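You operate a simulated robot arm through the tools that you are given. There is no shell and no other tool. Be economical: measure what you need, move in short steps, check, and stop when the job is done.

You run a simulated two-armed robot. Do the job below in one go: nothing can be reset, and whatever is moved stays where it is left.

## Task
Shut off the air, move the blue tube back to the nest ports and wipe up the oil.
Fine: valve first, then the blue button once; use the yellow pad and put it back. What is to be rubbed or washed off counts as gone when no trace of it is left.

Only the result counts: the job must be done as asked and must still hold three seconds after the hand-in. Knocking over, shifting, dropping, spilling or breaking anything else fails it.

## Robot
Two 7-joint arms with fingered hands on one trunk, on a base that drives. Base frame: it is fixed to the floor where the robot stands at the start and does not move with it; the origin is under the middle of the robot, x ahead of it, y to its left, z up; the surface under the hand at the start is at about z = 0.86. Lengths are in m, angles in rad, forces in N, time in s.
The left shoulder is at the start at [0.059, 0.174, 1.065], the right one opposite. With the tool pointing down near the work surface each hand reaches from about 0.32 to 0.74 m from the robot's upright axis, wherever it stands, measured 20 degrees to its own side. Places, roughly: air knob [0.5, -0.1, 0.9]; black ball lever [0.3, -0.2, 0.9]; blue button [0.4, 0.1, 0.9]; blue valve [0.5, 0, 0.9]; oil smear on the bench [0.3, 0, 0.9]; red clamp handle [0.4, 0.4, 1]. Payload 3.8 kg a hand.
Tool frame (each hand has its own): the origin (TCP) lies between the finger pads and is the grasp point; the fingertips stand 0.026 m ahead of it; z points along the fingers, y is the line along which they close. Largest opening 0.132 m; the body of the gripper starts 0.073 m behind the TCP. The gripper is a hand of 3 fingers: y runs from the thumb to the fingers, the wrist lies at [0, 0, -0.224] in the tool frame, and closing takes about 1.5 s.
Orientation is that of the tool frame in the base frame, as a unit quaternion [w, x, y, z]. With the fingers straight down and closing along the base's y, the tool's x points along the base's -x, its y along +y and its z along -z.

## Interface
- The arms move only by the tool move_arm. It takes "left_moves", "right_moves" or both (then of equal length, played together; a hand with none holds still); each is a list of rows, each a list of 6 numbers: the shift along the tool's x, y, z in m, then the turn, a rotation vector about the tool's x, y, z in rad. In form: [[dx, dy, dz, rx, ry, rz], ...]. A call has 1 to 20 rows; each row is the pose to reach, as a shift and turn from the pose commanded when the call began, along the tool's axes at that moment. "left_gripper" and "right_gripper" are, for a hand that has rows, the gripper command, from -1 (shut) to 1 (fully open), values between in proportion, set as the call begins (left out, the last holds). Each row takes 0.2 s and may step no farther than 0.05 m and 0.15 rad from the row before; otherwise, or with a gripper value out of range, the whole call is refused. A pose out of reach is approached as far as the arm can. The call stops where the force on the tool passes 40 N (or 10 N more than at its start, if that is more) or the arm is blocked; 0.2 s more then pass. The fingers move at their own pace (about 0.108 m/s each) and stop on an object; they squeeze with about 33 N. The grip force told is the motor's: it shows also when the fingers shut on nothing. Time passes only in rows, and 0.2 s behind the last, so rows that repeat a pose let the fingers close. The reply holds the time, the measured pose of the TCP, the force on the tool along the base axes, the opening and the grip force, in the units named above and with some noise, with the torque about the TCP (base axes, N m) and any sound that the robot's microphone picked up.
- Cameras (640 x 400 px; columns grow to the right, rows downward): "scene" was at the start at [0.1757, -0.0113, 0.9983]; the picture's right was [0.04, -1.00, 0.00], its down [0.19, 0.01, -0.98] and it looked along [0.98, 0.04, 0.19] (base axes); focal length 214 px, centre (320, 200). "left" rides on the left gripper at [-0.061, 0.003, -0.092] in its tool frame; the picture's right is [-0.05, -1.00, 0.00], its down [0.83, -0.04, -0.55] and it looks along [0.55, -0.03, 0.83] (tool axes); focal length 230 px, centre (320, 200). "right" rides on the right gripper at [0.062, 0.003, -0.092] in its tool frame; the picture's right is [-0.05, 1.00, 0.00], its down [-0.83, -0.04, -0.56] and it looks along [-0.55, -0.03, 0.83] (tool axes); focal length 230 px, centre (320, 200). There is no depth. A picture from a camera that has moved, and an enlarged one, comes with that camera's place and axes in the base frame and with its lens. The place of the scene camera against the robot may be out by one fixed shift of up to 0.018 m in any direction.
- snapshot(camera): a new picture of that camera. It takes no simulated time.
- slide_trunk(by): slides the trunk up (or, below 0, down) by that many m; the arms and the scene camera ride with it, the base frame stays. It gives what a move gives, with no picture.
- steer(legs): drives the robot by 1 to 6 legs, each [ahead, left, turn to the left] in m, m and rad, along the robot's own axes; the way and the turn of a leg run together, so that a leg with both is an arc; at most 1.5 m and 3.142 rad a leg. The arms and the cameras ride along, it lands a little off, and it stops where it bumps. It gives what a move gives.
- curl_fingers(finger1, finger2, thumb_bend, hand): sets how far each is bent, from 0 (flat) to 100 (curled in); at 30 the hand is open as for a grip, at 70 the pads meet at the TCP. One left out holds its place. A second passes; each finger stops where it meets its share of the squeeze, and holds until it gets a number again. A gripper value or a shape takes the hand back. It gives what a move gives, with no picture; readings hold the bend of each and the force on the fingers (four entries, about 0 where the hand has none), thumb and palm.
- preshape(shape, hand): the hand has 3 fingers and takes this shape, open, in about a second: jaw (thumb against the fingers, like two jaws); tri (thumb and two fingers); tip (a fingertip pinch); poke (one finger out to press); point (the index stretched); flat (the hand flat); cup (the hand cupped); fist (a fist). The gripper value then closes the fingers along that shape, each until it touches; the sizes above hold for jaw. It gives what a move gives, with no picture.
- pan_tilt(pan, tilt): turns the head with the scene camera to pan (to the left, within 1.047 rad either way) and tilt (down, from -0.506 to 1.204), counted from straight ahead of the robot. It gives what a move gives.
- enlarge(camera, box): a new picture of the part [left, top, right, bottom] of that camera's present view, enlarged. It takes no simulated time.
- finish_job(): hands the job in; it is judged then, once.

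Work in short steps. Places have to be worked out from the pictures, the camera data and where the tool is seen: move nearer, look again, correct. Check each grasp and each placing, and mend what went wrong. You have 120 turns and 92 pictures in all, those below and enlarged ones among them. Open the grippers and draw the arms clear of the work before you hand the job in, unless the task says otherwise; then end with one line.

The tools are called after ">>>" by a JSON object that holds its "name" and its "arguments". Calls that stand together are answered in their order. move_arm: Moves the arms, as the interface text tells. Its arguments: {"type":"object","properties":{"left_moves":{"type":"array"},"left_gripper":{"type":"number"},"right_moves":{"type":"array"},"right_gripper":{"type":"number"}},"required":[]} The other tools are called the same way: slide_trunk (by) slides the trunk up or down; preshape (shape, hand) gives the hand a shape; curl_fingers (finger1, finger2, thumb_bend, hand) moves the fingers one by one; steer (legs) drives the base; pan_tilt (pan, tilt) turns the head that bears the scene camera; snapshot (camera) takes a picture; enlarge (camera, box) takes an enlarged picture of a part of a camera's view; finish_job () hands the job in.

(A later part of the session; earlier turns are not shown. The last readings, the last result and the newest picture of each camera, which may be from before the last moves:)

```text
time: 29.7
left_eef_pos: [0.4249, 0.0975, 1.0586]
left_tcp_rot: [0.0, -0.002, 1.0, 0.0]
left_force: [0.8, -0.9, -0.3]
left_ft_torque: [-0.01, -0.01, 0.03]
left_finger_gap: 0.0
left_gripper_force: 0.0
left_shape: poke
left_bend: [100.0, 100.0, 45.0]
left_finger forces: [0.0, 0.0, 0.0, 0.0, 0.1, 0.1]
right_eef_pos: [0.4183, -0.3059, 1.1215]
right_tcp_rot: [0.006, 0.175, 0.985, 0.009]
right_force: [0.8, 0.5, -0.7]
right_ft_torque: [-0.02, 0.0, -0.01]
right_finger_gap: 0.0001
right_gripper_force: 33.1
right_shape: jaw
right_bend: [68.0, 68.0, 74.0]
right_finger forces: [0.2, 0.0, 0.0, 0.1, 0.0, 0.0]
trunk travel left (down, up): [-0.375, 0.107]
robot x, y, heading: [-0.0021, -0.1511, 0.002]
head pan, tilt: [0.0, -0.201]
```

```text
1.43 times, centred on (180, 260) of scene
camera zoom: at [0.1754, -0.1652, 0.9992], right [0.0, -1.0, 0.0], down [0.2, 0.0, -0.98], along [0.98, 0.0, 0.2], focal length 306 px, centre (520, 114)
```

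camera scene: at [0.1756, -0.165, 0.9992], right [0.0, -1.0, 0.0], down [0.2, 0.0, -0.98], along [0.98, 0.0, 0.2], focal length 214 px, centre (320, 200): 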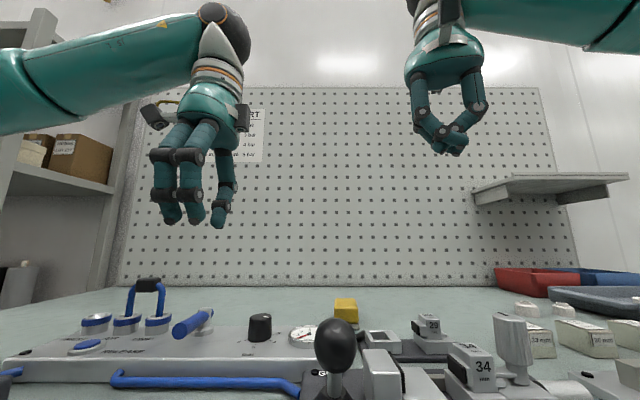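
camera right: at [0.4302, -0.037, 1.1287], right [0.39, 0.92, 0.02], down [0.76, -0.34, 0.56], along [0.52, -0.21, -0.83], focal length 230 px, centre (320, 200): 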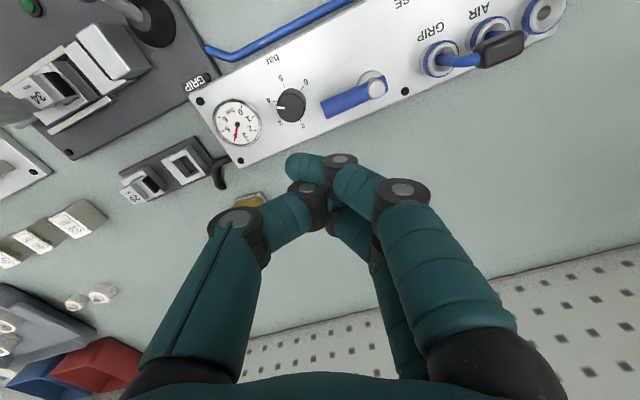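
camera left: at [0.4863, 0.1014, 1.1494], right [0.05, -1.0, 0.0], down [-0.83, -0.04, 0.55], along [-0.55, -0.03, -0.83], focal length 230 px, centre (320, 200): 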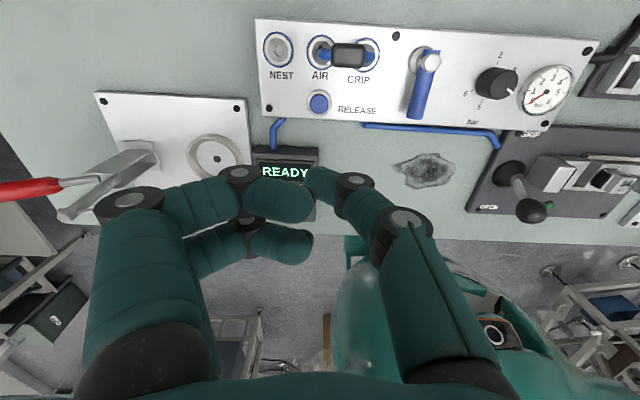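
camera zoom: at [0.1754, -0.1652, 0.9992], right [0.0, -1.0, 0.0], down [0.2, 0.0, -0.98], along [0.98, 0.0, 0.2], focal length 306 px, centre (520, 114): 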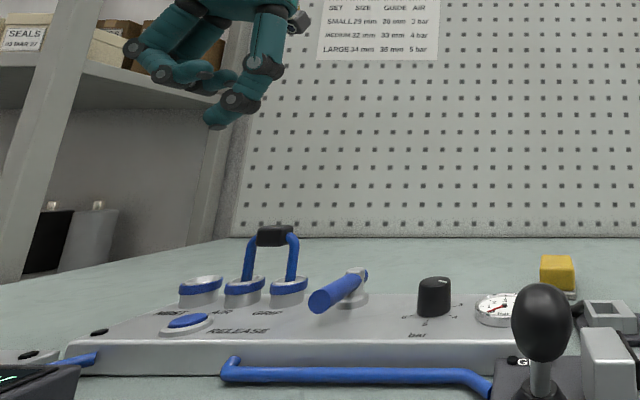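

Left camera gives: button ≈(0.439, 0.099), ports NEST/AIR/GRIP y ≈0.136/0.099/0.0625 at x≈0.483, thumb tip just under the TCP. I align over the button and go down to ~2 cm above, then look.

>>> {"name": "move_arm", "arguments": {"left_moves": [[-0.013, -0.001, 0.0, 0, 0, 0], [-0.013, -0.001, 0.04, 0, 0, 0], [-0.013, -0.001, 0.08, 0, 0, 0], [-0.013, -0.001, 0.11, 0, 0, 0], [-0.013, -0.001, 0.11, 0, 0, 0]]}}

>>> {"name": "snapshot", "arguments": {"camera": "left"}}

>>> {"name": "enlarge", "arguments": {"camera": "scene", "box": [20, 180, 260, 400]}}

```text
time: 30.9
left_eef_pos: [0.4389, 0.0976, 0.9463]
left_tcp_rot: [0.001, 0.0, 1.0, 0.0]
left_force: [0.2, -0.1, 0.1]
left_ft_torque: [0.0, -0.02, 0.01]
left_finger_gap: 0.0
left_gripper_force: 0.0
left_shape: poke
left_bend: [100.0, 100.0, 45.0]
left_finger forces: [0.0, 0.1, 0.0, 0.0, 0.0, 0.1]
right_eef_pos: [0.4172, -0.3076, 1.1229]
right_tcp_rot: [0.006, 0.175, 0.984, 0.009]
right_force: [0.5, -0.1, 1.0]
right_ft_torque: [0.01, 0.0, 0.0]
right_finger_gap: 0.0
right_gripper_force: 33.0
right_shape: jaw
right_bend: [68.0, 68.0, 74.0]
right_finger forces: [0.0, 0.0, 0.1, 0.0, 0.0, 0.1]
trunk travel left (down, up): [-0.375, 0.107]
robot x, y, heading: [0.0007, -0.1478, -0.001]
head pan, tilt: [0.0, -0.201]
```

```text
63 pictures are left
camera left: at [0.4985, 0.0998, 1.0384], right [0.05, -1.0, 0.0], down [-0.83, -0.04, 0.55], along [-0.55, -0.03, -0.83], focal length 230 px, centre (320, 200)
```

left: 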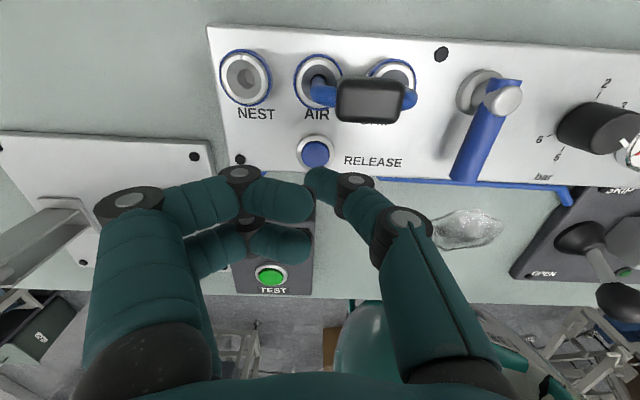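

```text
1.82 times, centred on (140, 290) of scene
camera zoom: at [0.1753, -0.1652, 0.9993], right [0.0, -1.0, 0.0], down [0.2, 0.0, -0.98], along [0.98, 0.0, 0.2], focal length 390 px, centre (647, 36)
```

zoom: 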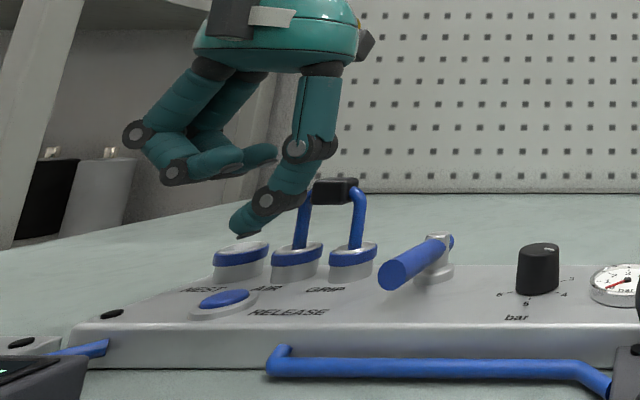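

Tip is ~3 mm short in x and about 2 cm above the button. Correct and press down slowly.

>>> {"name": "move_arm", "arguments": {"left_moves": [[-0.003, 0.001, 0.005, 0, 0, 0], [-0.003, 0.001, 0.01, 0, 0, 0], [-0.003, 0.001, 0.014, 0, 0, 0], [-0.003, 0.001, 0.017, 0, 0, 0], [-0.003, 0.001, 0.02, 0, 0, 0], [-0.003, 0.001, 0.022, 0, 0, 0], [-0.003, 0.001, 0.024, 0, 0, 0]]}}

>>> {"name": "enlarge", "arguments": {"camera": "scene", "box": [20, 180, 260, 400]}}

```text
time: 32.5
left_eef_pos: [0.4416, 0.0985, 0.9241]
left_tcp_rot: [0.001, 0.0, 1.0, 0.001]
left_force: [0.8, -0.7, -0.3]
left_ft_torque: [0.01, -0.01, 0.0]
left_finger_gap: 0.0
left_gripper_force: 0.0
left_shape: poke
left_bend: [100.0, 100.0, 45.0]
left_finger forces: [0.0, 0.0, 0.1, 0.0, 0.0, 0.1]
right_eef_pos: [0.4184, -0.3071, 1.1217]
right_tcp_rot: [0.006, 0.175, 0.985, 0.009]
right_force: [0.3, -0.3, 0.3]
right_ft_torque: [0.03, -0.07, 0.02]
right_finger_gap: 0.0001
right_gripper_force: 33.2
right_shape: jaw
right_bend: [68.0, 68.0, 74.0]
right_finger forces: [0.1, 0.0, 0.1, 0.1, 0.0, 0.0]
trunk travel left (down, up): [-0.375, 0.107]
robot x, y, heading: [-0.0014, -0.1486, 0.005]
head pan, tilt: [0.0, -0.201]
```

```text
1.82 times, centred on (140, 290) of scene
camera zoom: at [0.1754, -0.1651, 0.9992], right [0.0, -1.0, 0.0], down [0.2, 0.0, -0.98], along [0.98, 0.0, 0.2], focal length 390 px, centre (647, 36)
```

zoom: 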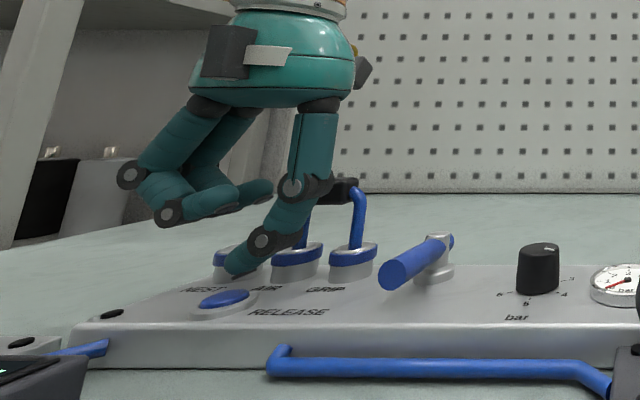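

No contact yet, a bit over 1 cm to go; continue slowly.

>>> {"name": "move_arm", "arguments": {"left_moves": [[0, 0, 0.003, 0, 0, 0], [0, 0, 0.006, 0, 0, 0], [0, 0, 0.008, 0, 0, 0], [0, 0, 0.01, 0, 0, 0], [0, 0, 0.011, 0, 0, 0], [0, 0, 0.012, 0, 0, 0]]}}

>>> {"name": "enlarge", "arguments": {"camera": "scene", "box": [20, 180, 260, 400]}}

```text
time: 33.9
left_eef_pos: [0.4419, 0.098, 0.9136]
left_tcp_rot: [0.001, -0.001, 1.0, 0.0]
left_force: [2.2, -0.7, 6.4]
left_ft_torque: [0.01, -0.01, -0.01]
left_finger_gap: 0.0
left_gripper_force: 0.0
left_shape: poke
left_bend: [100.0, 100.0, 45.0]
left_finger forces: [0.1, 0.1, 0.0, 0.1, 5.1, 0.0]
right_eef_pos: [0.4182, -0.307, 1.1208]
right_tcp_rot: [0.006, 0.175, 0.984, 0.009]
right_force: [0.6, -0.4, -0.6]
right_ft_torque: [-0.03, -0.03, 0.02]
right_finger_gap: 0.0
right_gripper_force: 33.3
right_shape: jaw
right_bend: [68.0, 68.0, 74.0]
right_finger forces: [0.1, 0.0, 0.1, 0.0, 0.0, 0.0]
trunk travel left (down, up): [-0.375, 0.107]
robot x, y, heading: [0.0008, -0.1511, -0.002]
head pan, tilt: [0.0, -0.201]
heard: click
```

```text
1.82 times, centred on (140, 290) of scene
camera zoom: at [0.1752, -0.1653, 0.9993], right [0.0, -1.0, 0.0], down [0.2, 0.0, -0.98], along [0.98, 0.0, 0.2], focal length 390 px, centre (647, 36)
```

zoom: 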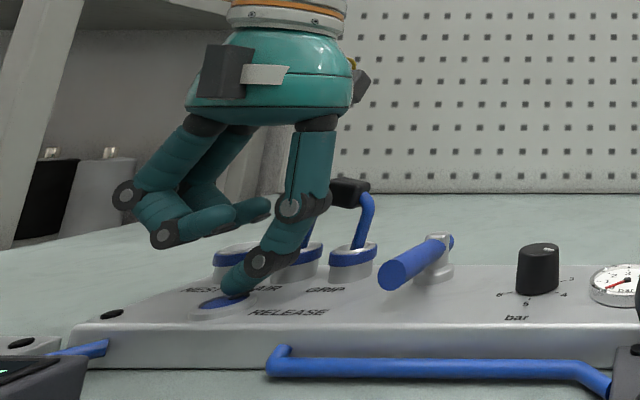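

Click heard: the button is pressed. Lift straight up and check the gauge.

>>> {"name": "move_arm", "arguments": {"left_moves": [[0, 0, -0.02, 0, 0, 0], [0, 0, -0.06, 0, 0, 0], [0, 0, -0.1, 0, 0, 0], [0, 0, -0.14, 0, 0, 0], [0, 0, -0.14, 0, 0, 0]]}}

>>> {"name": "preshape", "arguments": {"hand": "left", "shape": "jaw"}}

>>> {"name": "snapshot", "arguments": {"camera": "left"}}

>>> {"name": "enlarge", "arguments": {"camera": "scene", "box": [20, 260, 360, 400]}}

```text
time: 35.1
left_eef_pos: [0.4415, 0.0989, 1.0526]
left_tcp_rot: [-0.001, 0.0, 1.0, 0.0]
left_force: [-0.1, 0.1, 0.3]
left_ft_torque: [0.0, 0.01, 0.02]
left_finger_gap: 0.0
left_gripper_force: 0.1
left_shape: poke
left_bend: [100.0, 100.0, 45.0]
left_finger forces: [0.0, 0.0, 0.0, 0.0, 0.0, 0.1]
right_eef_pos: [0.4188, -0.3072, 1.1219]
right_tcp_rot: [0.006, 0.175, 0.985, 0.009]
right_force: [0.1, 0.3, -0.3]
right_ft_torque: [-0.04, 0.0, 0.04]
right_finger_gap: 0.0
right_gripper_force: 32.8
right_shape: jaw
right_bend: [68.0, 68.0, 74.0]
right_finger forces: [0.1, 0.0, 0.0, 0.1, 0.0, 0.0]
trunk travel left (down, up): [-0.375, 0.107]
robot x, y, heading: [-0.0004, -0.155, -0.003]
head pan, tilt: [0.0, -0.201]
```

```text
time: 36.0
left_eef_pos: [0.4404, 0.0986, 1.0528]
left_tcp_rot: [-0.001, -0.001, 1.0, 0.001]
left_force: [-0.7, 0.0, 0.3]
left_ft_torque: [-0.01, 0.0, -0.03]
left_finger_gap: 0.132
left_gripper_force: 0.0
left_shape: jaw
left_bend: [30.0, 30.0, 30.0]
left_finger forces: [0.0, 0.0, 0.1, 0.0, 0.1, 0.0]
right_eef_pos: [0.4188, -0.3062, 1.1221]
right_tcp_rot: [0.006, 0.175, 0.985, 0.01]
right_force: [-0.1, -0.3, -0.5]
right_ft_torque: [0.0, 0.01, 0.04]
right_finger_gap: 0.0
right_gripper_force: 33.5
right_shape: jaw
right_bend: [68.0, 68.0, 74.0]
right_finger forces: [0.1, 0.1, 0.1, 0.1, 0.1, 0.0]
trunk travel left (down, up): [-0.375, 0.107]
robot x, y, heading: [0.0002, -0.1481, -0.0]
head pan, tilt: [0.0, -0.201]
```

```text
59 pictures are left
camera left: at [0.5018, 0.102, 1.1436], right [0.05, -1.0, 0.0], down [-0.83, -0.04, 0.55], along [-0.55, -0.03, -0.83], focal length 230 px, centre (320, 200)
```

left: 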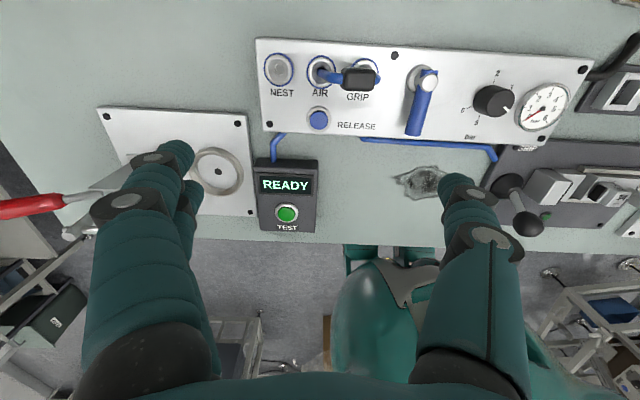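

```text
1.88 times, centred on (190, 330) of scene
camera zoom: at [0.1754, -0.1651, 0.9992], right [0.0, -1.0, 0.0], down [0.2, 0.0, -0.98], along [0.98, 0.0, 0.2], focal length 404 px, centre (565, -45)
```

zoom: 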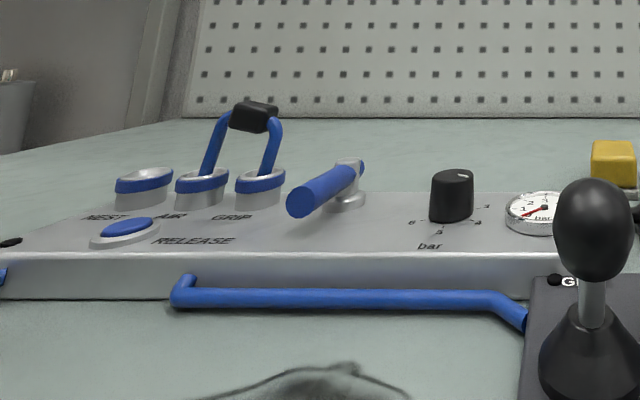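

The tube seems tilted a little now (possibly loosened or nudged). I zoom in to see it properly.

>>> {"name": "enlarge", "arguments": {"camera": "left", "box": [255, 40, 415, 140]}}

>>> {"name": "enlarge", "arguments": {"camera": "left", "box": [500, 70, 600, 140]}}

```text
4.00 times, centred on (335, 90) of left
camera zoom: at [0.5018, 0.102, 1.1436], right [0.05, -1.0, 0.0], down [-0.83, -0.04, 0.55], along [-0.55, -0.03, -0.83], focal length 920 px, centre (260, 640)
```

zoom: 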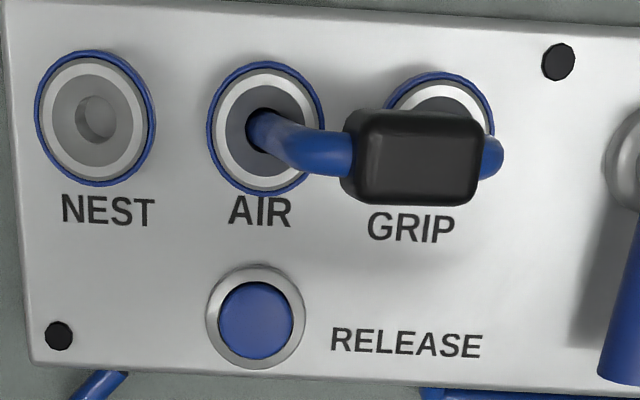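

```text
5.71 times, centred on (550, 105) of left
camera zoom: at [0.5018, 0.102, 1.1436], right [0.05, -1.0, 0.0], down [-0.83, -0.04, 0.55], along [-0.55, -0.03, -0.83], focal length 1315 px, centre (-994, 743)
```

zoom: 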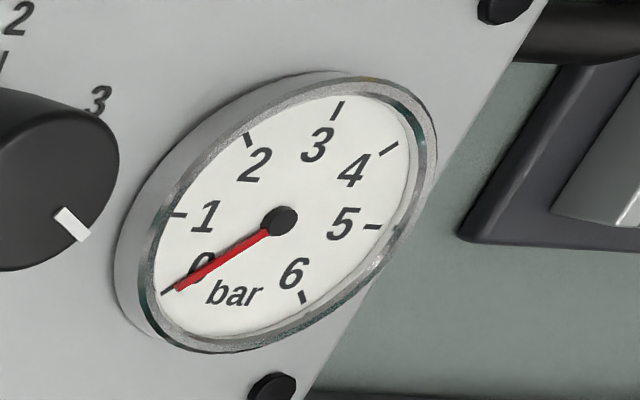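

Gauge reads 0 bar. The clip leans ~8 mm toward -y: centre ≈(0.485, 0.072, 0.95). I rotate the left hand 90° again and hover above the clip with ~6 cm gap.

>>> {"name": "move_arm", "arguments": {"left_moves": [[-0.004, -0.0026, 0, 0, 0, -0.1428], [-0.008, -0.005, 0, 0, 0, -0.2856], [-0.012, -0.0075, 0, 0, 0, -0.4284], [-0.016, -0.01, 0, 0, 0, -0.5712], [-0.02, -0.0125, 0, 0, 0, -0.714], [-0.024, -0.015, 0, 0, 0, -0.8568], [-0.028, -0.0175, 0, 0, 0, -0.9996], [-0.032, -0.02, 0, 0, 0, -1.1424], [-0.036, -0.0225, 0, 0, 0, -1.2852], [-0.04, -0.025, 0, 0, 0, -1.428], [-0.0446, -0.0266, 0.01, 0, 0, -1.5708], [-0.0446, -0.0266, 0.02, 0, 0, -1.5708], [-0.0446, -0.0266, 0.02, 0, 0, -1.5708]], "left_gripper": -0.1}}

>>> {"name": "snapshot", "arguments": {"camera": "left"}}

>>> {"name": "enlarge", "arguments": {"camera": "scene", "box": [20, 180, 260, 400]}}

```text
time: 38.8
left_eef_pos: [0.4855, 0.0714, 1.032]
left_tcp_rot: [-0.001, 0.708, -0.706, 0.001]
left_force: [0.3, -0.6, -0.2]
left_ft_torque: [-0.01, 0.0, 0.03]
left_finger_gap: 0.0601
left_gripper_force: 0.1
left_shape: jaw
left_bend: [73.0, 73.0, 70.0]
left_finger forces: [0.1, 0.0, 0.0, 0.0, 0.1, 0.0]
right_eef_pos: [0.4188, -0.3069, 1.1218]
right_tcp_rot: [0.007, 0.176, 0.984, 0.008]
right_force: [0.0, -0.7, 0.2]
right_ft_torque: [0.0, 0.01, -0.02]
right_finger_gap: 0.0002
right_gripper_force: 32.8
right_shape: jaw
right_bend: [68.0, 68.0, 74.0]
right_finger forces: [0.0, 0.0, 0.1, 0.0, 0.0, 0.0]
trunk travel left (down, up): [-0.375, 0.107]
robot x, y, heading: [0.0024, -0.1498, 0.002]
head pan, tilt: [0.0, -0.201]
```

```text
55 pictures are left
camera left: at [0.482, 0.1323, 1.1231], right [1.0, 0.05, 0.0], down [0.04, -0.83, 0.56], along [0.03, -0.55, -0.83], focal length 230 px, centre (320, 200)
```

left: 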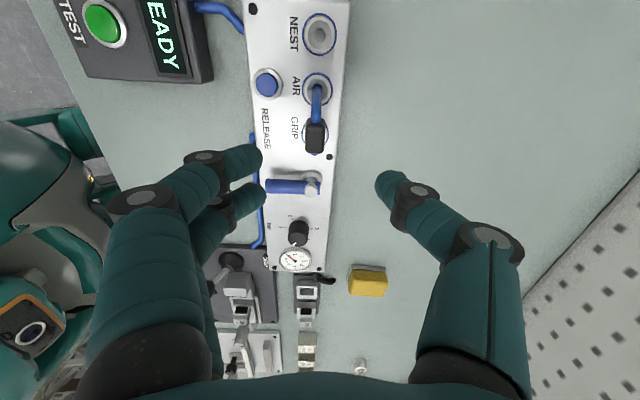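

```text
1.82 times, centred on (140, 290) of scene
camera zoom: at [0.1754, -0.1652, 0.9992], right [0.0, -1.0, 0.0], down [0.2, 0.0, -0.98], along [0.98, 0.0, 0.2], focal length 390 px, centre (647, 36)
```

zoom: 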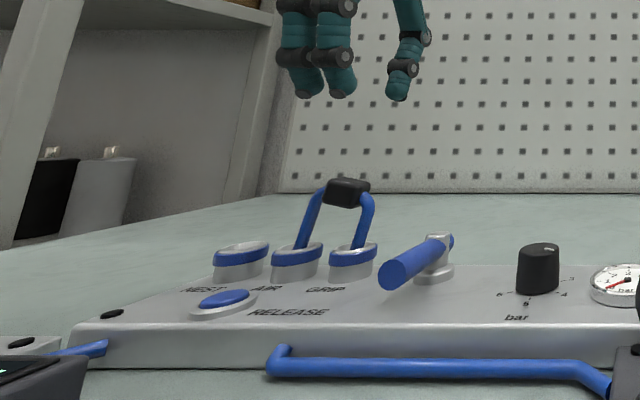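

Clip ≈(0.482, 0.074, 0.95), tilted ~10°. I lower with a matching 0.16 rad tilt so that straightening later brings both upright.

>>> {"name": "move_arm", "arguments": {"left_moves": [[-0.002, 0.003, 0.02, 0, -0.05, 0], [-0.002, 0.003, 0.04, 0, -0.1, 0], [-0.002, 0.003, 0.06, 0, -0.16, 0], [-0.002, 0.003, 0.075, 0, -0.16, 0], [-0.002, 0.003, 0.083, 0, -0.16, 0], [-0.002, 0.003, 0.083, 0, -0.16, 0]]}}

>>> {"name": "snapshot", "arguments": {"camera": "left"}}

>>> {"name": "enlarge", "arguments": {"camera": "scene", "box": [20, 180, 260, 400]}}

```text
time: 40.2
left_eef_pos: [0.4834, 0.0732, 0.9492]
left_tcp_rot: [-0.057, 0.706, -0.704, -0.056]
left_force: [0.2, 0.6, -1.0]
left_ft_torque: [0.01, 0.0, 0.03]
left_finger_gap: 0.0599
left_gripper_force: 0.1
left_shape: jaw
left_bend: [73.0, 73.0, 70.0]
left_finger forces: [0.1, 0.0, 0.0, 0.0, 0.1, 0.0]
right_eef_pos: [0.419, -0.3064, 1.1208]
right_tcp_rot: [0.005, 0.175, 0.984, 0.009]
right_force: [0.2, 0.4, -0.4]
right_ft_torque: [-0.03, 0.02, 0.0]
right_finger_gap: 0.0
right_gripper_force: 32.9
right_shape: jaw
right_bend: [68.0, 68.0, 74.0]
right_finger forces: [0.0, 0.0, 0.0, 0.1, 0.1, 0.0]
trunk travel left (down, up): [-0.375, 0.107]
robot x, y, heading: [0.0005, -0.1502, 0.002]
head pan, tilt: [0.0, -0.201]
```

```text
53 pictures are left
camera left: at [0.4788, 0.1194, 1.0488], right [1.0, 0.05, 0.01], down [0.04, -0.91, 0.42], along [0.03, -0.41, -0.91], focal length 230 px, centre (320, 200)
```

left: 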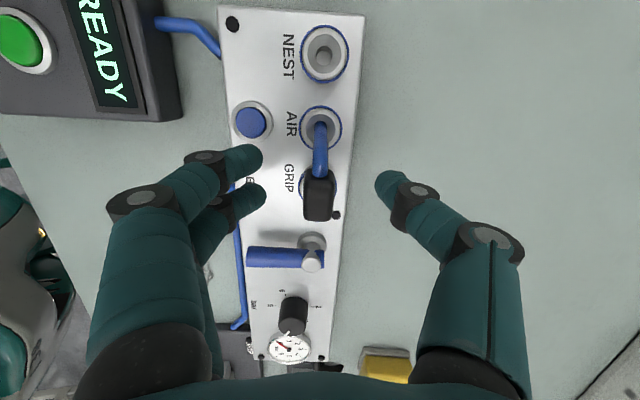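

```text
1.82 times, centred on (140, 290) of scene
camera zoom: at [0.1753, -0.1651, 0.9993], right [0.0, -1.0, 0.0], down [0.2, 0.0, -0.98], along [0.98, 0.0, 0.2], focal length 390 px, centre (647, 36)
```

zoom: 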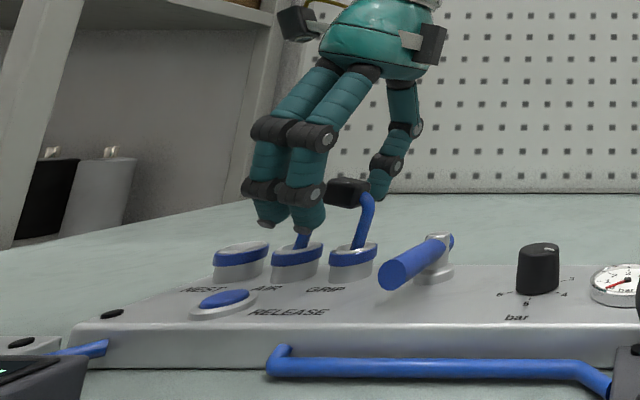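

Well placed; nudge 3 mm and close on the clip.

>>> {"name": "move_arm", "arguments": {"left_moves": [[-0.003, 0.001, 0, 0, 0, 0], [-0.003, 0.001, 0, 0, 0, 0], [-0.003, 0.001, 0, 0, 0, 0], [-0.003, 0.001, 0, 0, 0, 0], [-0.003, 0.001, 0, 0, 0, 0], [-0.003, 0.001, 0, 0, 0, 0]], "left_gripper": -1}}

>>> {"name": "snapshot", "arguments": {"camera": "left"}}

>>> {"name": "enlarge", "arguments": {"camera": "scene", "box": [20, 180, 260, 400]}}

```text
time: 41.6
left_eef_pos: [0.4827, 0.076, 0.9496]
left_tcp_rot: [-0.056, 0.706, -0.704, -0.057]
left_force: [0.1, -0.4, -0.4]
left_ft_torque: [0.03, 0.06, 0.0]
left_finger_gap: 0.009
left_gripper_force: 32.7
left_shape: jaw
left_bend: [71.0, 72.0, 70.0]
left_finger forces: [14.8, 15.2, 0.1, 0.0, 29.2, 0.0]
right_eef_pos: [0.4175, -0.306, 1.1215]
right_tcp_rot: [0.006, 0.176, 0.984, 0.008]
right_force: [0.5, -0.9, 0.6]
right_ft_torque: [-0.01, 0.0, 0.03]
right_finger_gap: 0.0
right_gripper_force: 33.1
right_shape: jaw
right_bend: [68.0, 68.0, 74.0]
right_finger forces: [0.0, 0.1, 0.1, 0.0, 0.0, 0.1]
trunk travel left (down, up): [-0.375, 0.107]
robot x, y, heading: [-0.0011, -0.15, 0.004]
head pan, tilt: [0.0, -0.201]
```

```text
51 pictures are left
camera left: at [0.4777, 0.1225, 1.0492], right [1.0, 0.05, 0.01], down [0.04, -0.91, 0.42], along [0.03, -0.41, -0.91], focal length 230 px, centre (320, 200)
```

left: 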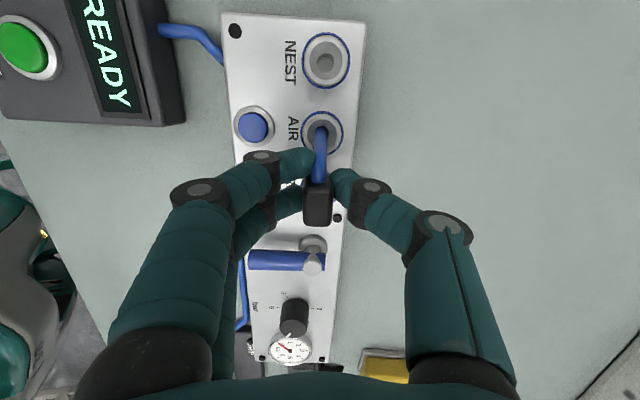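

```text
1.82 times, centred on (140, 290) of scene
camera zoom: at [0.1754, -0.1651, 0.9992], right [0.0, -1.0, 0.0], down [0.2, 0.0, -0.98], along [0.98, 0.0, 0.2], focal length 390 px, centre (647, 36)
```

zoom: 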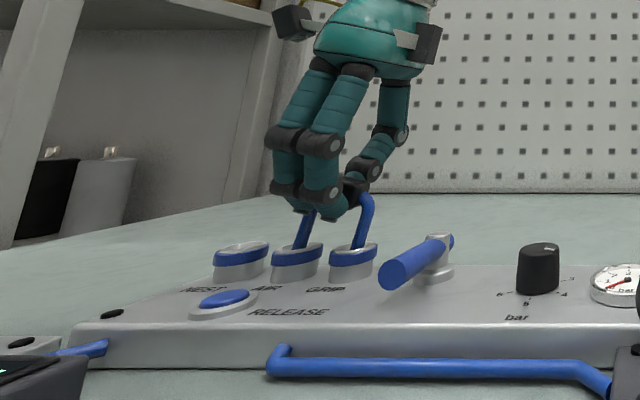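

Gripped (both fingers and thumb loaded). Now straighten the tube in its sockets: rotate back upright while shifting ~7 mm toward +y.

>>> {"name": "move_arm", "arguments": {"left_moves": [[-0.0023, 0, 0, 0, 0.053, 0], [-0.0047, 0, 0, 0, 0.107, 0], [-0.007, 0, 0, 0, 0.16, 0], [-0.007, 0, 0, 0, 0.16, 0]]}}

>>> {"name": "enlarge", "arguments": {"camera": "scene", "box": [20, 180, 260, 400]}}

```text
time: 42.6
left_eef_pos: [0.4814, 0.0832, 0.9515]
left_tcp_rot: [-0.001, 0.708, -0.707, 0.001]
left_force: [0.6, 1.7, 1.5]
left_ft_torque: [0.1, -0.04, -0.03]
left_finger_gap: 0.0088
left_gripper_force: 32.6
left_shape: jaw
left_bend: [71.0, 72.0, 70.0]
left_finger forces: [16.4, 14.7, 0.0, 0.0, 30.3, 0.0]
right_eef_pos: [0.4187, -0.3069, 1.1215]
right_tcp_rot: [0.006, 0.175, 0.985, 0.009]
right_force: [-0.4, -0.3, 0.4]
right_ft_torque: [-0.01, 0.02, -0.04]
right_finger_gap: 0.0
right_gripper_force: 32.6
right_shape: jaw
right_bend: [68.0, 68.0, 74.0]
right_finger forces: [0.0, 0.1, 0.0, 0.1, 0.0, 0.0]
trunk travel left (down, up): [-0.375, 0.107]
robot x, y, heading: [-0.0002, -0.1504, 0.002]
head pan, tilt: [0.0, -0.201]
```

```text
1.82 times, centred on (140, 290) of scene
camera zoom: at [0.1754, -0.1652, 0.9992], right [0.0, -1.0, 0.0], down [0.2, 0.0, -0.98], along [0.98, 0.0, 0.2], focal length 390 px, centre (647, 36)
```

zoom: 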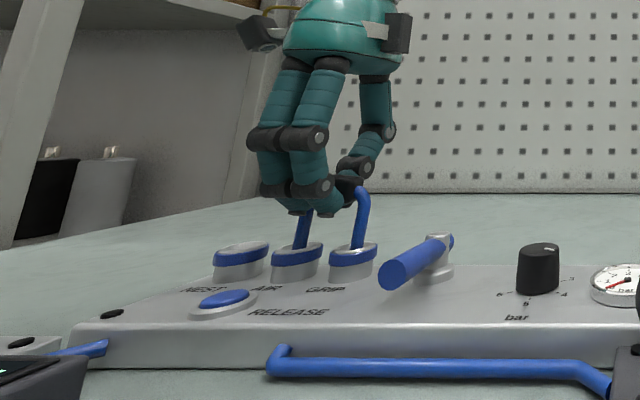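

Little resistance. Now pull straight up 6 cm.

>>> {"name": "move_arm", "arguments": {"left_moves": [[0, 0, -0.01, 0, 0, 0], [0, 0, -0.02, 0, 0, 0], [0, 0, -0.03, 0, 0, 0], [0, 0, -0.045, 0, 0, 0], [0, 0, -0.06, 0, 0, 0], [0, 0, -0.06, 0, 0, 0]]}}

>>> {"name": "snapshot", "arguments": {"camera": "left"}}

>>> {"name": "enlarge", "arguments": {"camera": "scene", "box": [20, 180, 260, 400]}}

```text
time: 44.0
left_eef_pos: [0.4814, 0.0829, 1.0102]
left_tcp_rot: [0.0, 0.708, -0.706, 0.001]
left_force: [-0.3, -0.5, 0.1]
left_ft_torque: [0.0, 0.01, 0.04]
left_finger_gap: 0.009
left_gripper_force: 33.1
left_shape: jaw
left_bend: [71.0, 72.0, 70.0]
left_finger forces: [15.7, 15.1, 0.0, 0.0, 30.0, 0.2]
right_eef_pos: [0.4182, -0.3065, 1.1223]
right_tcp_rot: [0.006, 0.176, 0.984, 0.008]
right_force: [-0.5, -0.2, 0.1]
right_ft_torque: [-0.02, 0.02, -0.03]
right_finger_gap: 0.0002
right_gripper_force: 33.2
right_shape: jaw
right_bend: [68.0, 68.0, 74.0]
right_finger forces: [0.0, 0.1, 0.0, 0.1, 0.0, 0.0]
trunk travel left (down, up): [-0.375, 0.107]
robot x, y, heading: [0.0006, -0.1503, 0.003]
head pan, tilt: [0.0, -0.201]
```

```text
48 pictures are left
camera left: at [0.4777, 0.1449, 1.1015], right [1.0, 0.05, 0.0], down [0.04, -0.83, 0.56], along [0.03, -0.55, -0.83], focal length 230 px, centre (320, 200)
```

left: 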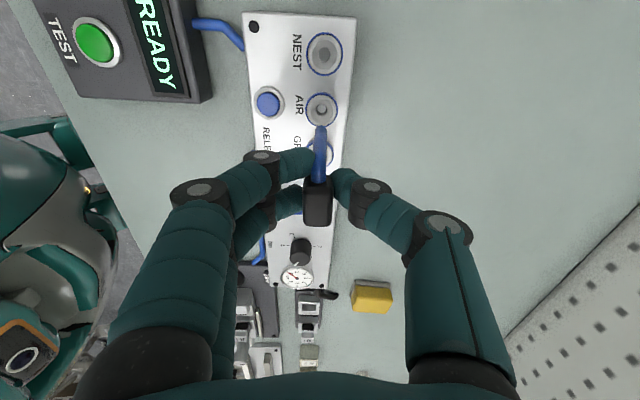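

```text
1.82 times, centred on (140, 290) of scene
camera zoom: at [0.1754, -0.1651, 0.9992], right [0.0, -1.0, 0.0], down [0.2, 0.0, -0.98], along [0.98, 0.0, 0.2], focal length 390 px, centre (647, 36)
```

zoom: 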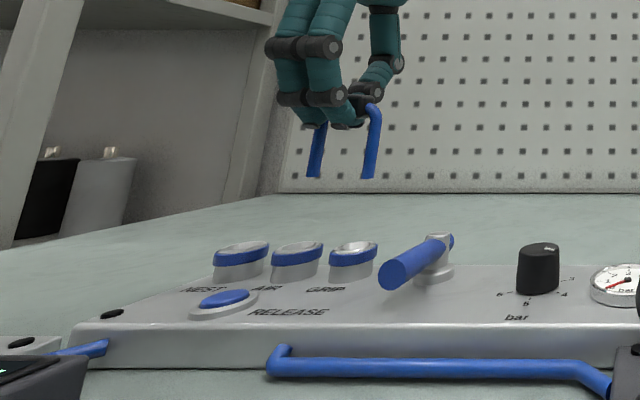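

The tube is out and vertical. Shift +y by one port pitch (0.0373) and lower to just above the ports, then check alignment.

>>> {"name": "move_arm", "arguments": {"left_moves": [[-0.019, 0, 0, 0, 0, 0], [-0.0373, 0, 0, 0, 0, 0], [-0.0373, 0, 0.015, 0, 0, 0], [-0.0373, 0, 0.033, 0, 0, 0], [-0.0373, 0, 0.033, 0, 0, 0]]}}

>>> {"name": "enlarge", "arguments": {"camera": "left", "box": [220, 0, 420, 240]}}

>>> {"name": "enlarge", "arguments": {"camera": "scene", "box": [40, 250, 200, 360]}}

```text
time: 45.2
left_eef_pos: [0.4819, 0.1209, 0.9776]
left_tcp_rot: [0.0, 0.708, -0.706, 0.001]
left_force: [1.1, -0.2, -0.5]
left_ft_torque: [-0.02, 0.01, -0.01]
left_finger_gap: 0.0088
left_gripper_force: 33.0
left_shape: jaw
left_bend: [71.0, 72.0, 70.0]
left_finger forces: [15.7, 15.1, 0.0, 0.0, 29.9, 0.0]
right_eef_pos: [0.4191, -0.3073, 1.1216]
right_tcp_rot: [0.006, 0.175, 0.984, 0.009]
right_force: [0.6, -0.1, 0.1]
right_ft_torque: [-0.03, -0.03, 0.01]
right_finger_gap: 0.0
right_gripper_force: 32.6
right_shape: jaw
right_bend: [68.0, 68.0, 74.0]
right_finger forces: [0.0, 0.0, 0.0, 0.0, 0.0, 0.0]
trunk travel left (down, up): [-0.375, 0.107]
robot x, y, heading: [-0.0003, -0.15, -0.002]
head pan, tilt: [0.0, -0.201]
```

```text
1.67 times, centred on (320, 120) of left
camera zoom: at [0.4777, 0.1821, 1.0682], right [1.0, 0.05, 0.0], down [0.04, -0.83, 0.56], along [0.03, -0.55, -0.83], focal length 384 px, centre (320, 333)
```

zoom: 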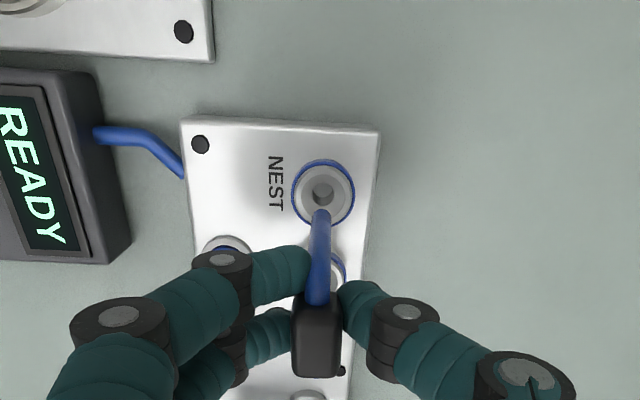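

```text
3.64 times, centred on (120, 305) of scene
camera zoom: at [0.1753, -0.1652, 0.9993], right [0.0, -1.0, 0.0], down [0.2, 0.0, -0.98], along [0.98, 0.0, 0.2], focal length 780 px, centre (1047, -182)
```

zoom: 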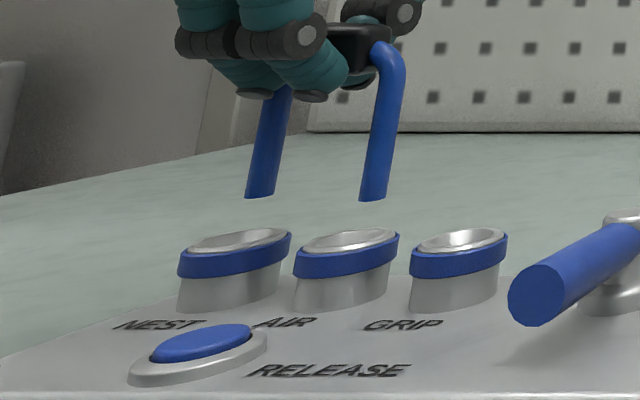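

Relative to the NEST hole the leg ends look ~4–5 mm short in +y. Shift 4 mm and lower 1 cm, then re-check.

>>> {"name": "move_arm", "arguments": {"left_moves": [[-0.004, 0, 0, 0, 0, 0], [-0.004, 0, 0.005, 0, 0, 0], [-0.004, 0, 0.009, 0, 0, 0], [-0.004, 0, 0.009, 0, 0, 0]]}}

>>> {"name": "enlarge", "arguments": {"camera": "left", "box": [270, 70, 370, 170]}}

>>> {"name": "enlarge", "arguments": {"camera": "scene", "box": [70, 280, 170, 340]}}

```text
time: 46.2
left_eef_pos: [0.4818, 0.1245, 0.9688]
left_tcp_rot: [0.001, -0.707, 0.707, -0.001]
left_force: [0.5, -0.7, 0.0]
left_ft_torque: [0.02, 0.0, 0.02]
left_finger_gap: 0.0088
left_gripper_force: 32.7
left_shape: jaw
left_bend: [71.0, 72.0, 70.0]
left_finger forces: [15.8, 15.0, 0.1, 0.1, 29.9, 0.0]
right_eef_pos: [0.419, -0.3063, 1.1213]
right_tcp_rot: [0.005, 0.175, 0.984, 0.009]
right_force: [0.5, 1.3, 0.6]
right_ft_torque: [0.01, 0.02, -0.01]
right_finger_gap: 0.0
right_gripper_force: 32.6
right_shape: jaw
right_bend: [68.0, 68.0, 74.0]
right_finger forces: [0.1, 0.0, 0.1, 0.1, 0.0, 0.0]
trunk travel left (down, up): [-0.375, 0.107]
robot x, y, heading: [0.0014, -0.1526, 0.004]
head pan, tilt: [0.0, -0.201]
```

```text
4.00 times, centred on (320, 120) of left
camera zoom: at [0.4779, 0.1861, 1.0591], right [1.0, 0.05, 0.0], down [0.04, -0.83, 0.56], along [0.03, -0.55, -0.83], focal length 920 px, centre (320, 520)
```

zoom: 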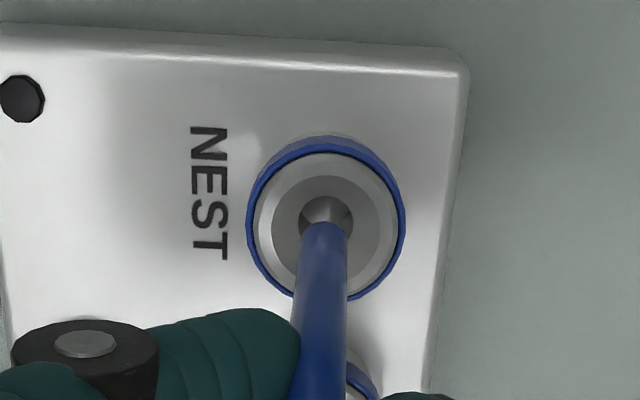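

```text
6.40 times, centred on (120, 310) of scene
camera zoom: at [0.1754, -0.1651, 0.9992], right [0.0, -1.0, 0.0], down [0.2, 0.0, -0.98], along [0.98, 0.0, 0.2], focal length 1373 px, centre (1600, -504)
```

zoom: 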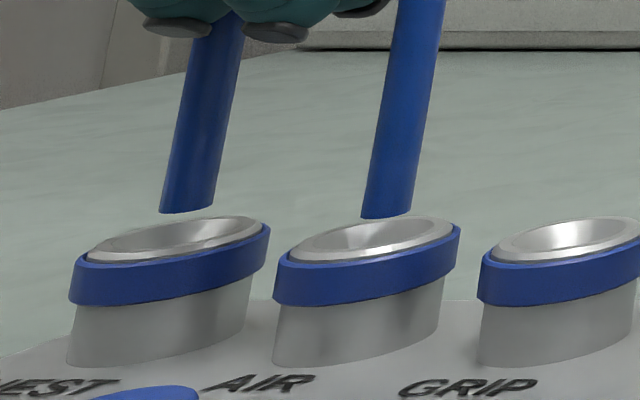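

Still ~2 mm short in +y. Correct and insert down to the earlier seated height (TCP z≈0.951).

>>> {"name": "move_arm", "arguments": {"left_moves": [[-0.002, 0, 0.0, 0, 0, 0], [-0.002, 0, 0.004, 0, 0, 0], [-0.002, 0, 0.008, 0, 0, 0], [-0.002, 0, 0.012, 0, 0, 0], [-0.002, 0, 0.015, 0, 0, 0], [-0.002, 0, 0.018, 0, 0, 0], [-0.002, 0, 0.018, 0, 0, 0]]}}

>>> {"name": "enlarge", "arguments": {"camera": "left", "box": [270, 70, 370, 170]}}

>>> {"name": "enlarge", "arguments": {"camera": "scene", "box": [70, 270, 170, 340]}}

```text
time: 47.8
left_eef_pos: [0.4816, 0.1256, 0.9515]
left_tcp_rot: [-0.001, 0.708, -0.707, 0.001]
left_force: [-0.3, 1.0, 2.6]
left_ft_torque: [-0.02, 0.0, 0.02]
left_finger_gap: 0.0088
left_gripper_force: 32.9
left_shape: jaw
left_bend: [71.0, 72.0, 70.0]
left_finger forces: [15.9, 15.4, 0.1, 0.0, 30.4, 0.0]
right_eef_pos: [0.4192, -0.3082, 1.1219]
right_tcp_rot: [0.005, 0.175, 0.985, 0.009]
right_force: [0.1, 0.2, 0.2]
right_ft_torque: [0.01, 0.01, 0.02]
right_finger_gap: 0.0001
right_gripper_force: 33.3
right_shape: jaw
right_bend: [68.0, 68.0, 74.0]
right_finger forces: [0.0, 0.0, 0.0, 0.0, 0.1, 0.0]
trunk travel left (down, up): [-0.375, 0.107]
robot x, y, heading: [0.0006, -0.1526, 0.004]
head pan, tilt: [0.0, -0.201]
```

```text
4.00 times, centred on (320, 120) of left
camera zoom: at [0.4775, 0.188, 1.0416], right [1.0, 0.05, 0.0], down [0.04, -0.83, 0.56], along [0.03, -0.55, -0.83], focal length 920 px, centre (320, 520)
```

zoom: 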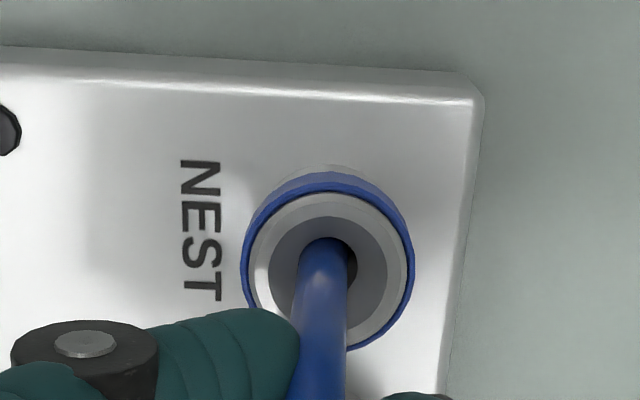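

```text
5.71 times, centred on (120, 305) of scene
camera zoom: at [0.1752, -0.1651, 0.9993], right [0.0, -1.0, 0.0], down [0.2, 0.0, -0.98], along [0.98, 0.0, 0.2], focal length 1226 px, centre (1463, -400)
```

zoom: 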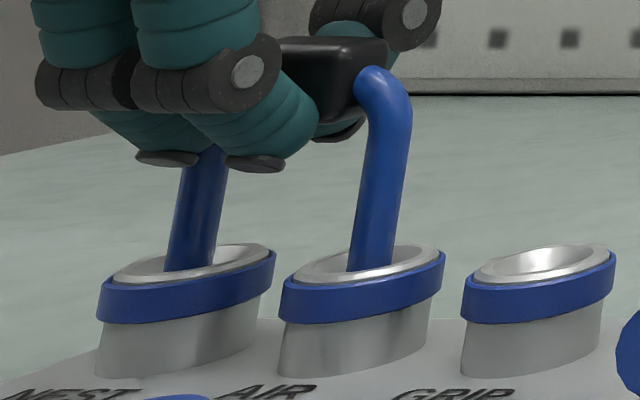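

In both holes with slight contact (2.6 N). Push down gently further to find the seat.

>>> {"name": "move_arm", "arguments": {"left_moves": [[0, 0, 0.002, 0, 0, 0], [0, 0, 0.004, 0, 0, 0], [0, 0, 0.006, 0, 0, 0], [0, 0, 0.008, 0, 0, 0]]}}

>>> {"name": "enlarge", "arguments": {"camera": "scene", "box": [70, 270, 170, 340]}}

```text
time: 48.8
left_eef_pos: [0.4811, 0.1269, 0.9468]
left_tcp_rot: [-0.004, 0.708, -0.706, 0.004]
left_force: [1.8, 8.8, 39.6]
left_ft_torque: [0.03, -0.05, -0.05]
left_finger_gap: 0.0116
left_gripper_force: 32.4
left_shape: jaw
left_bend: [72.0, 73.0, 72.0]
left_finger forces: [20.6, 20.4, 0.0, 0.1, 42.8, 0.0]
right_eef_pos: [0.4164, -0.3067, 1.1223]
right_tcp_rot: [0.007, 0.175, 0.984, 0.01]
right_force: [-0.4, 0.3, 0.0]
right_ft_torque: [0.06, -0.01, 0.01]
right_finger_gap: 0.0001
right_gripper_force: 33.3
right_shape: jaw
right_bend: [68.0, 68.0, 74.0]
right_finger forces: [0.1, 0.1, 0.0, 0.1, 0.1, 0.0]
trunk travel left (down, up): [-0.375, 0.107]
robot x, y, heading: [-0.0013, -0.1534, -0.001]
head pan, tilt: [0.0, -0.201]
```

```text
5.71 times, centred on (120, 305) of scene
camera zoom: at [0.1736, -0.1654, 0.9999], right [0.0, -1.0, 0.0], down [0.2, 0.0, -0.98], along [0.98, 0.0, 0.2], focal length 1226 px, centre (1463, -400)
```

zoom: 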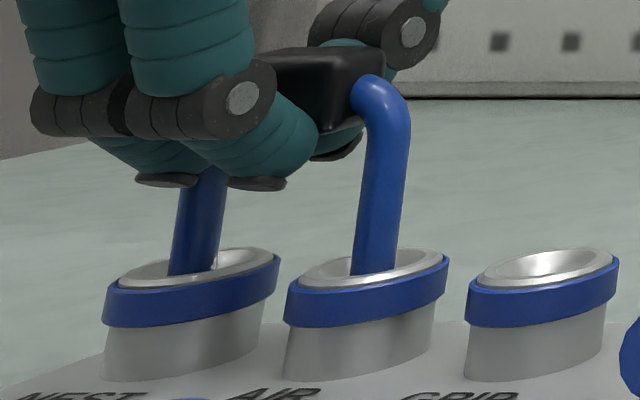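

Firmly seated (≈40 N). Relieve the load to the seat height, then open the fingers and lift off.

>>> {"name": "move_arm", "arguments": {"left_moves": [[0, 0, -0.005, 0, 0, 0], [0, 0, -0.005, 0, 0, 0]]}}

>>> {"name": "move_arm", "arguments": {"left_moves": [[0, 0, 0, 0, 0, 0], [0, 0, 0, 0, 0, 0], [0, 0, 0, 0, 0, 0], [0, 0, 0, 0, 0, 0]], "left_gripper": -0.1}}

>>> {"name": "enlarge", "arguments": {"camera": "scene", "box": [60, 250, 180, 340]}}

```text
time: 49.4
left_eef_pos: [0.4806, 0.1289, 0.9471]
left_tcp_rot: [0.0, 0.707, -0.707, 0.0]
left_force: [1.6, 9.1, 18.0]
left_ft_torque: [0.07, -0.03, -0.01]
left_finger_gap: 0.0113
left_gripper_force: 33.1
left_shape: jaw
left_bend: [72.0, 73.0, 72.0]
left_finger forces: [19.3, 19.3, 0.0, 0.0, 38.8, 0.0]
right_eef_pos: [0.4188, -0.3063, 1.1214]
right_tcp_rot: [0.007, 0.176, 0.984, 0.008]
right_force: [-0.3, -0.1, 0.9]
right_ft_torque: [-0.01, 0.01, 0.02]
right_finger_gap: 0.0
right_gripper_force: 33.1
right_shape: jaw
right_bend: [68.0, 68.0, 74.0]
right_finger forces: [0.0, 0.0, 0.0, 0.0, 0.0, 0.1]
trunk travel left (down, up): [-0.375, 0.107]
robot x, y, heading: [0.0002, -0.1505, -0.0]
head pan, tilt: [0.0, -0.201]
```

```text
time: 50.4
left_eef_pos: [0.4814, 0.1262, 0.9469]
left_tcp_rot: [0.0, 0.707, -0.707, 0.001]
left_force: [0.8, 0.8, 0.4]
left_ft_torque: [-0.03, -0.03, -0.01]
left_finger_gap: 0.0589
left_gripper_force: 0.0
left_shape: jaw
left_bend: [73.0, 73.0, 70.0]
left_finger forces: [0.0, 0.0, 0.0, 0.0, 0.0, 0.0]
right_eef_pos: [0.4191, -0.3078, 1.1215]
right_tcp_rot: [0.006, 0.175, 0.984, 0.009]
right_force: [0.3, 0.0, 0.3]
right_ft_torque: [-0.03, 0.0, 0.01]
right_finger_gap: 0.0
right_gripper_force: 32.9
right_shape: jaw
right_bend: [68.0, 68.0, 74.0]
right_finger forces: [0.0, 0.0, 0.0, 0.0, 0.0, 0.0]
trunk travel left (down, up): [-0.375, 0.107]
robot x, y, heading: [0.0006, -0.1516, -0.001]
head pan, tilt: [0.0, -0.201]
```

```text
4.44 times, centred on (120, 295) of scene
camera zoom: at [0.1753, -0.1652, 0.9992], right [0.0, -1.0, 0.0], down [0.2, 0.0, -0.98], along [0.98, 0.0, 0.2], focal length 953 px, centre (1209, -222)
```

zoom: 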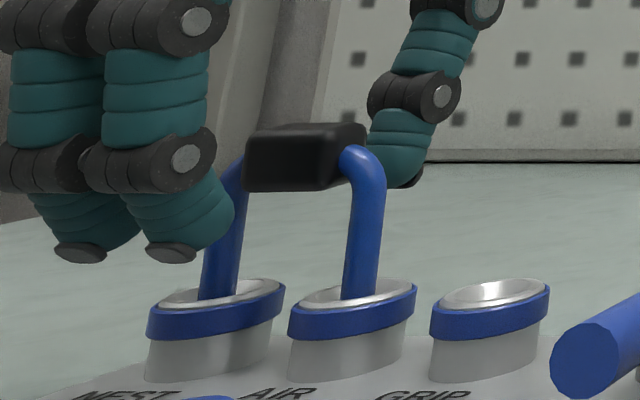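

The tube stands in NEST and AIR, straight and seated. Lift the left hand away and re-check.

>>> {"name": "move_arm", "arguments": {"left_moves": [[0, 0, -0.03, 0, 0, 0], [0, 0, -0.07, 0, 0, 0], [0, 0, -0.11, 0, 0, 0], [0, 0, -0.15, 0, 0, 0], [0, 0, -0.15, 0, 0, 0]]}}

>>> {"name": "enlarge", "arguments": {"camera": "scene", "box": [40, 240, 240, 380]}}

>>> {"name": "snapshot", "arguments": {"camera": "left"}}

```text
time: 51.6
left_eef_pos: [0.4819, 0.1275, 1.0975]
left_tcp_rot: [0.001, 0.708, -0.706, 0.0]
left_force: [0.1, -0.2, -0.1]
left_ft_torque: [-0.02, 0.01, 0.01]
left_finger_gap: 0.0589
left_gripper_force: 0.1
left_shape: jaw
left_bend: [73.0, 73.0, 70.0]
left_finger forces: [0.0, 0.0, 0.0, 0.0, 0.0, 0.1]
right_eef_pos: [0.4186, -0.3072, 1.1212]
right_tcp_rot: [0.006, 0.176, 0.984, 0.008]
right_force: [0.3, -0.3, 0.1]
right_ft_torque: [0.04, 0.01, 0.01]
right_finger_gap: 0.0
right_gripper_force: 33.0
right_shape: jaw
right_bend: [68.0, 68.0, 74.0]
right_finger forces: [0.0, 0.1, 0.1, 0.0, 0.0, 0.0]
trunk travel left (down, up): [-0.375, 0.107]
robot x, y, heading: [-0.0008, -0.1519, -0.001]
head pan, tilt: [0.0, -0.201]
```

```text
2.86 times, centred on (140, 310) of scene
camera zoom: at [0.1756, -0.1649, 0.9992], right [0.0, -1.0, 0.0], down [0.2, 0.0, -0.98], along [0.98, 0.0, 0.2], focal length 613 px, centre (834, -114)
```

zoom: 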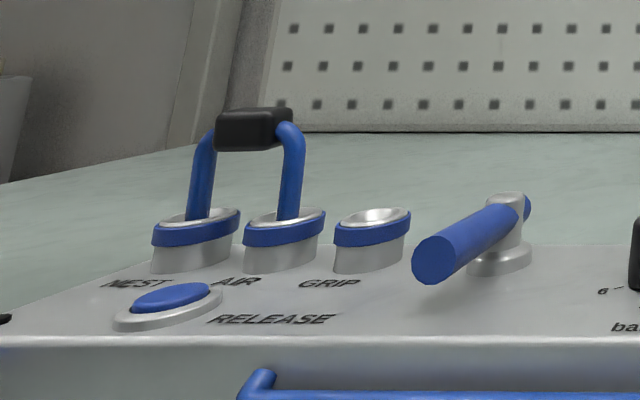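

```text
37 pictures are left
camera left: at [0.478, 0.1886, 1.1886], right [1.0, 0.05, 0.0], down [0.04, -0.83, 0.56], along [0.03, -0.55, -0.83], focal length 230 px, centre (320, 200)
```

left: 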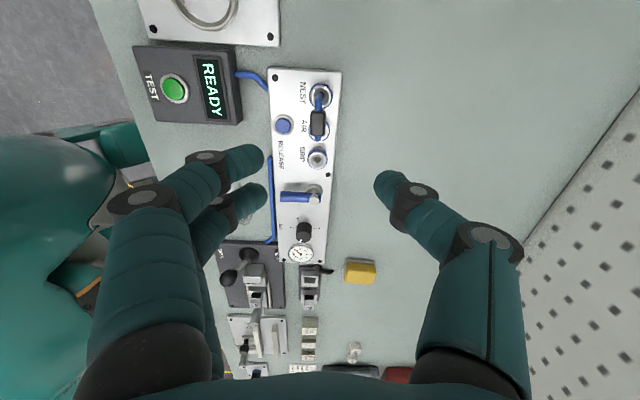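

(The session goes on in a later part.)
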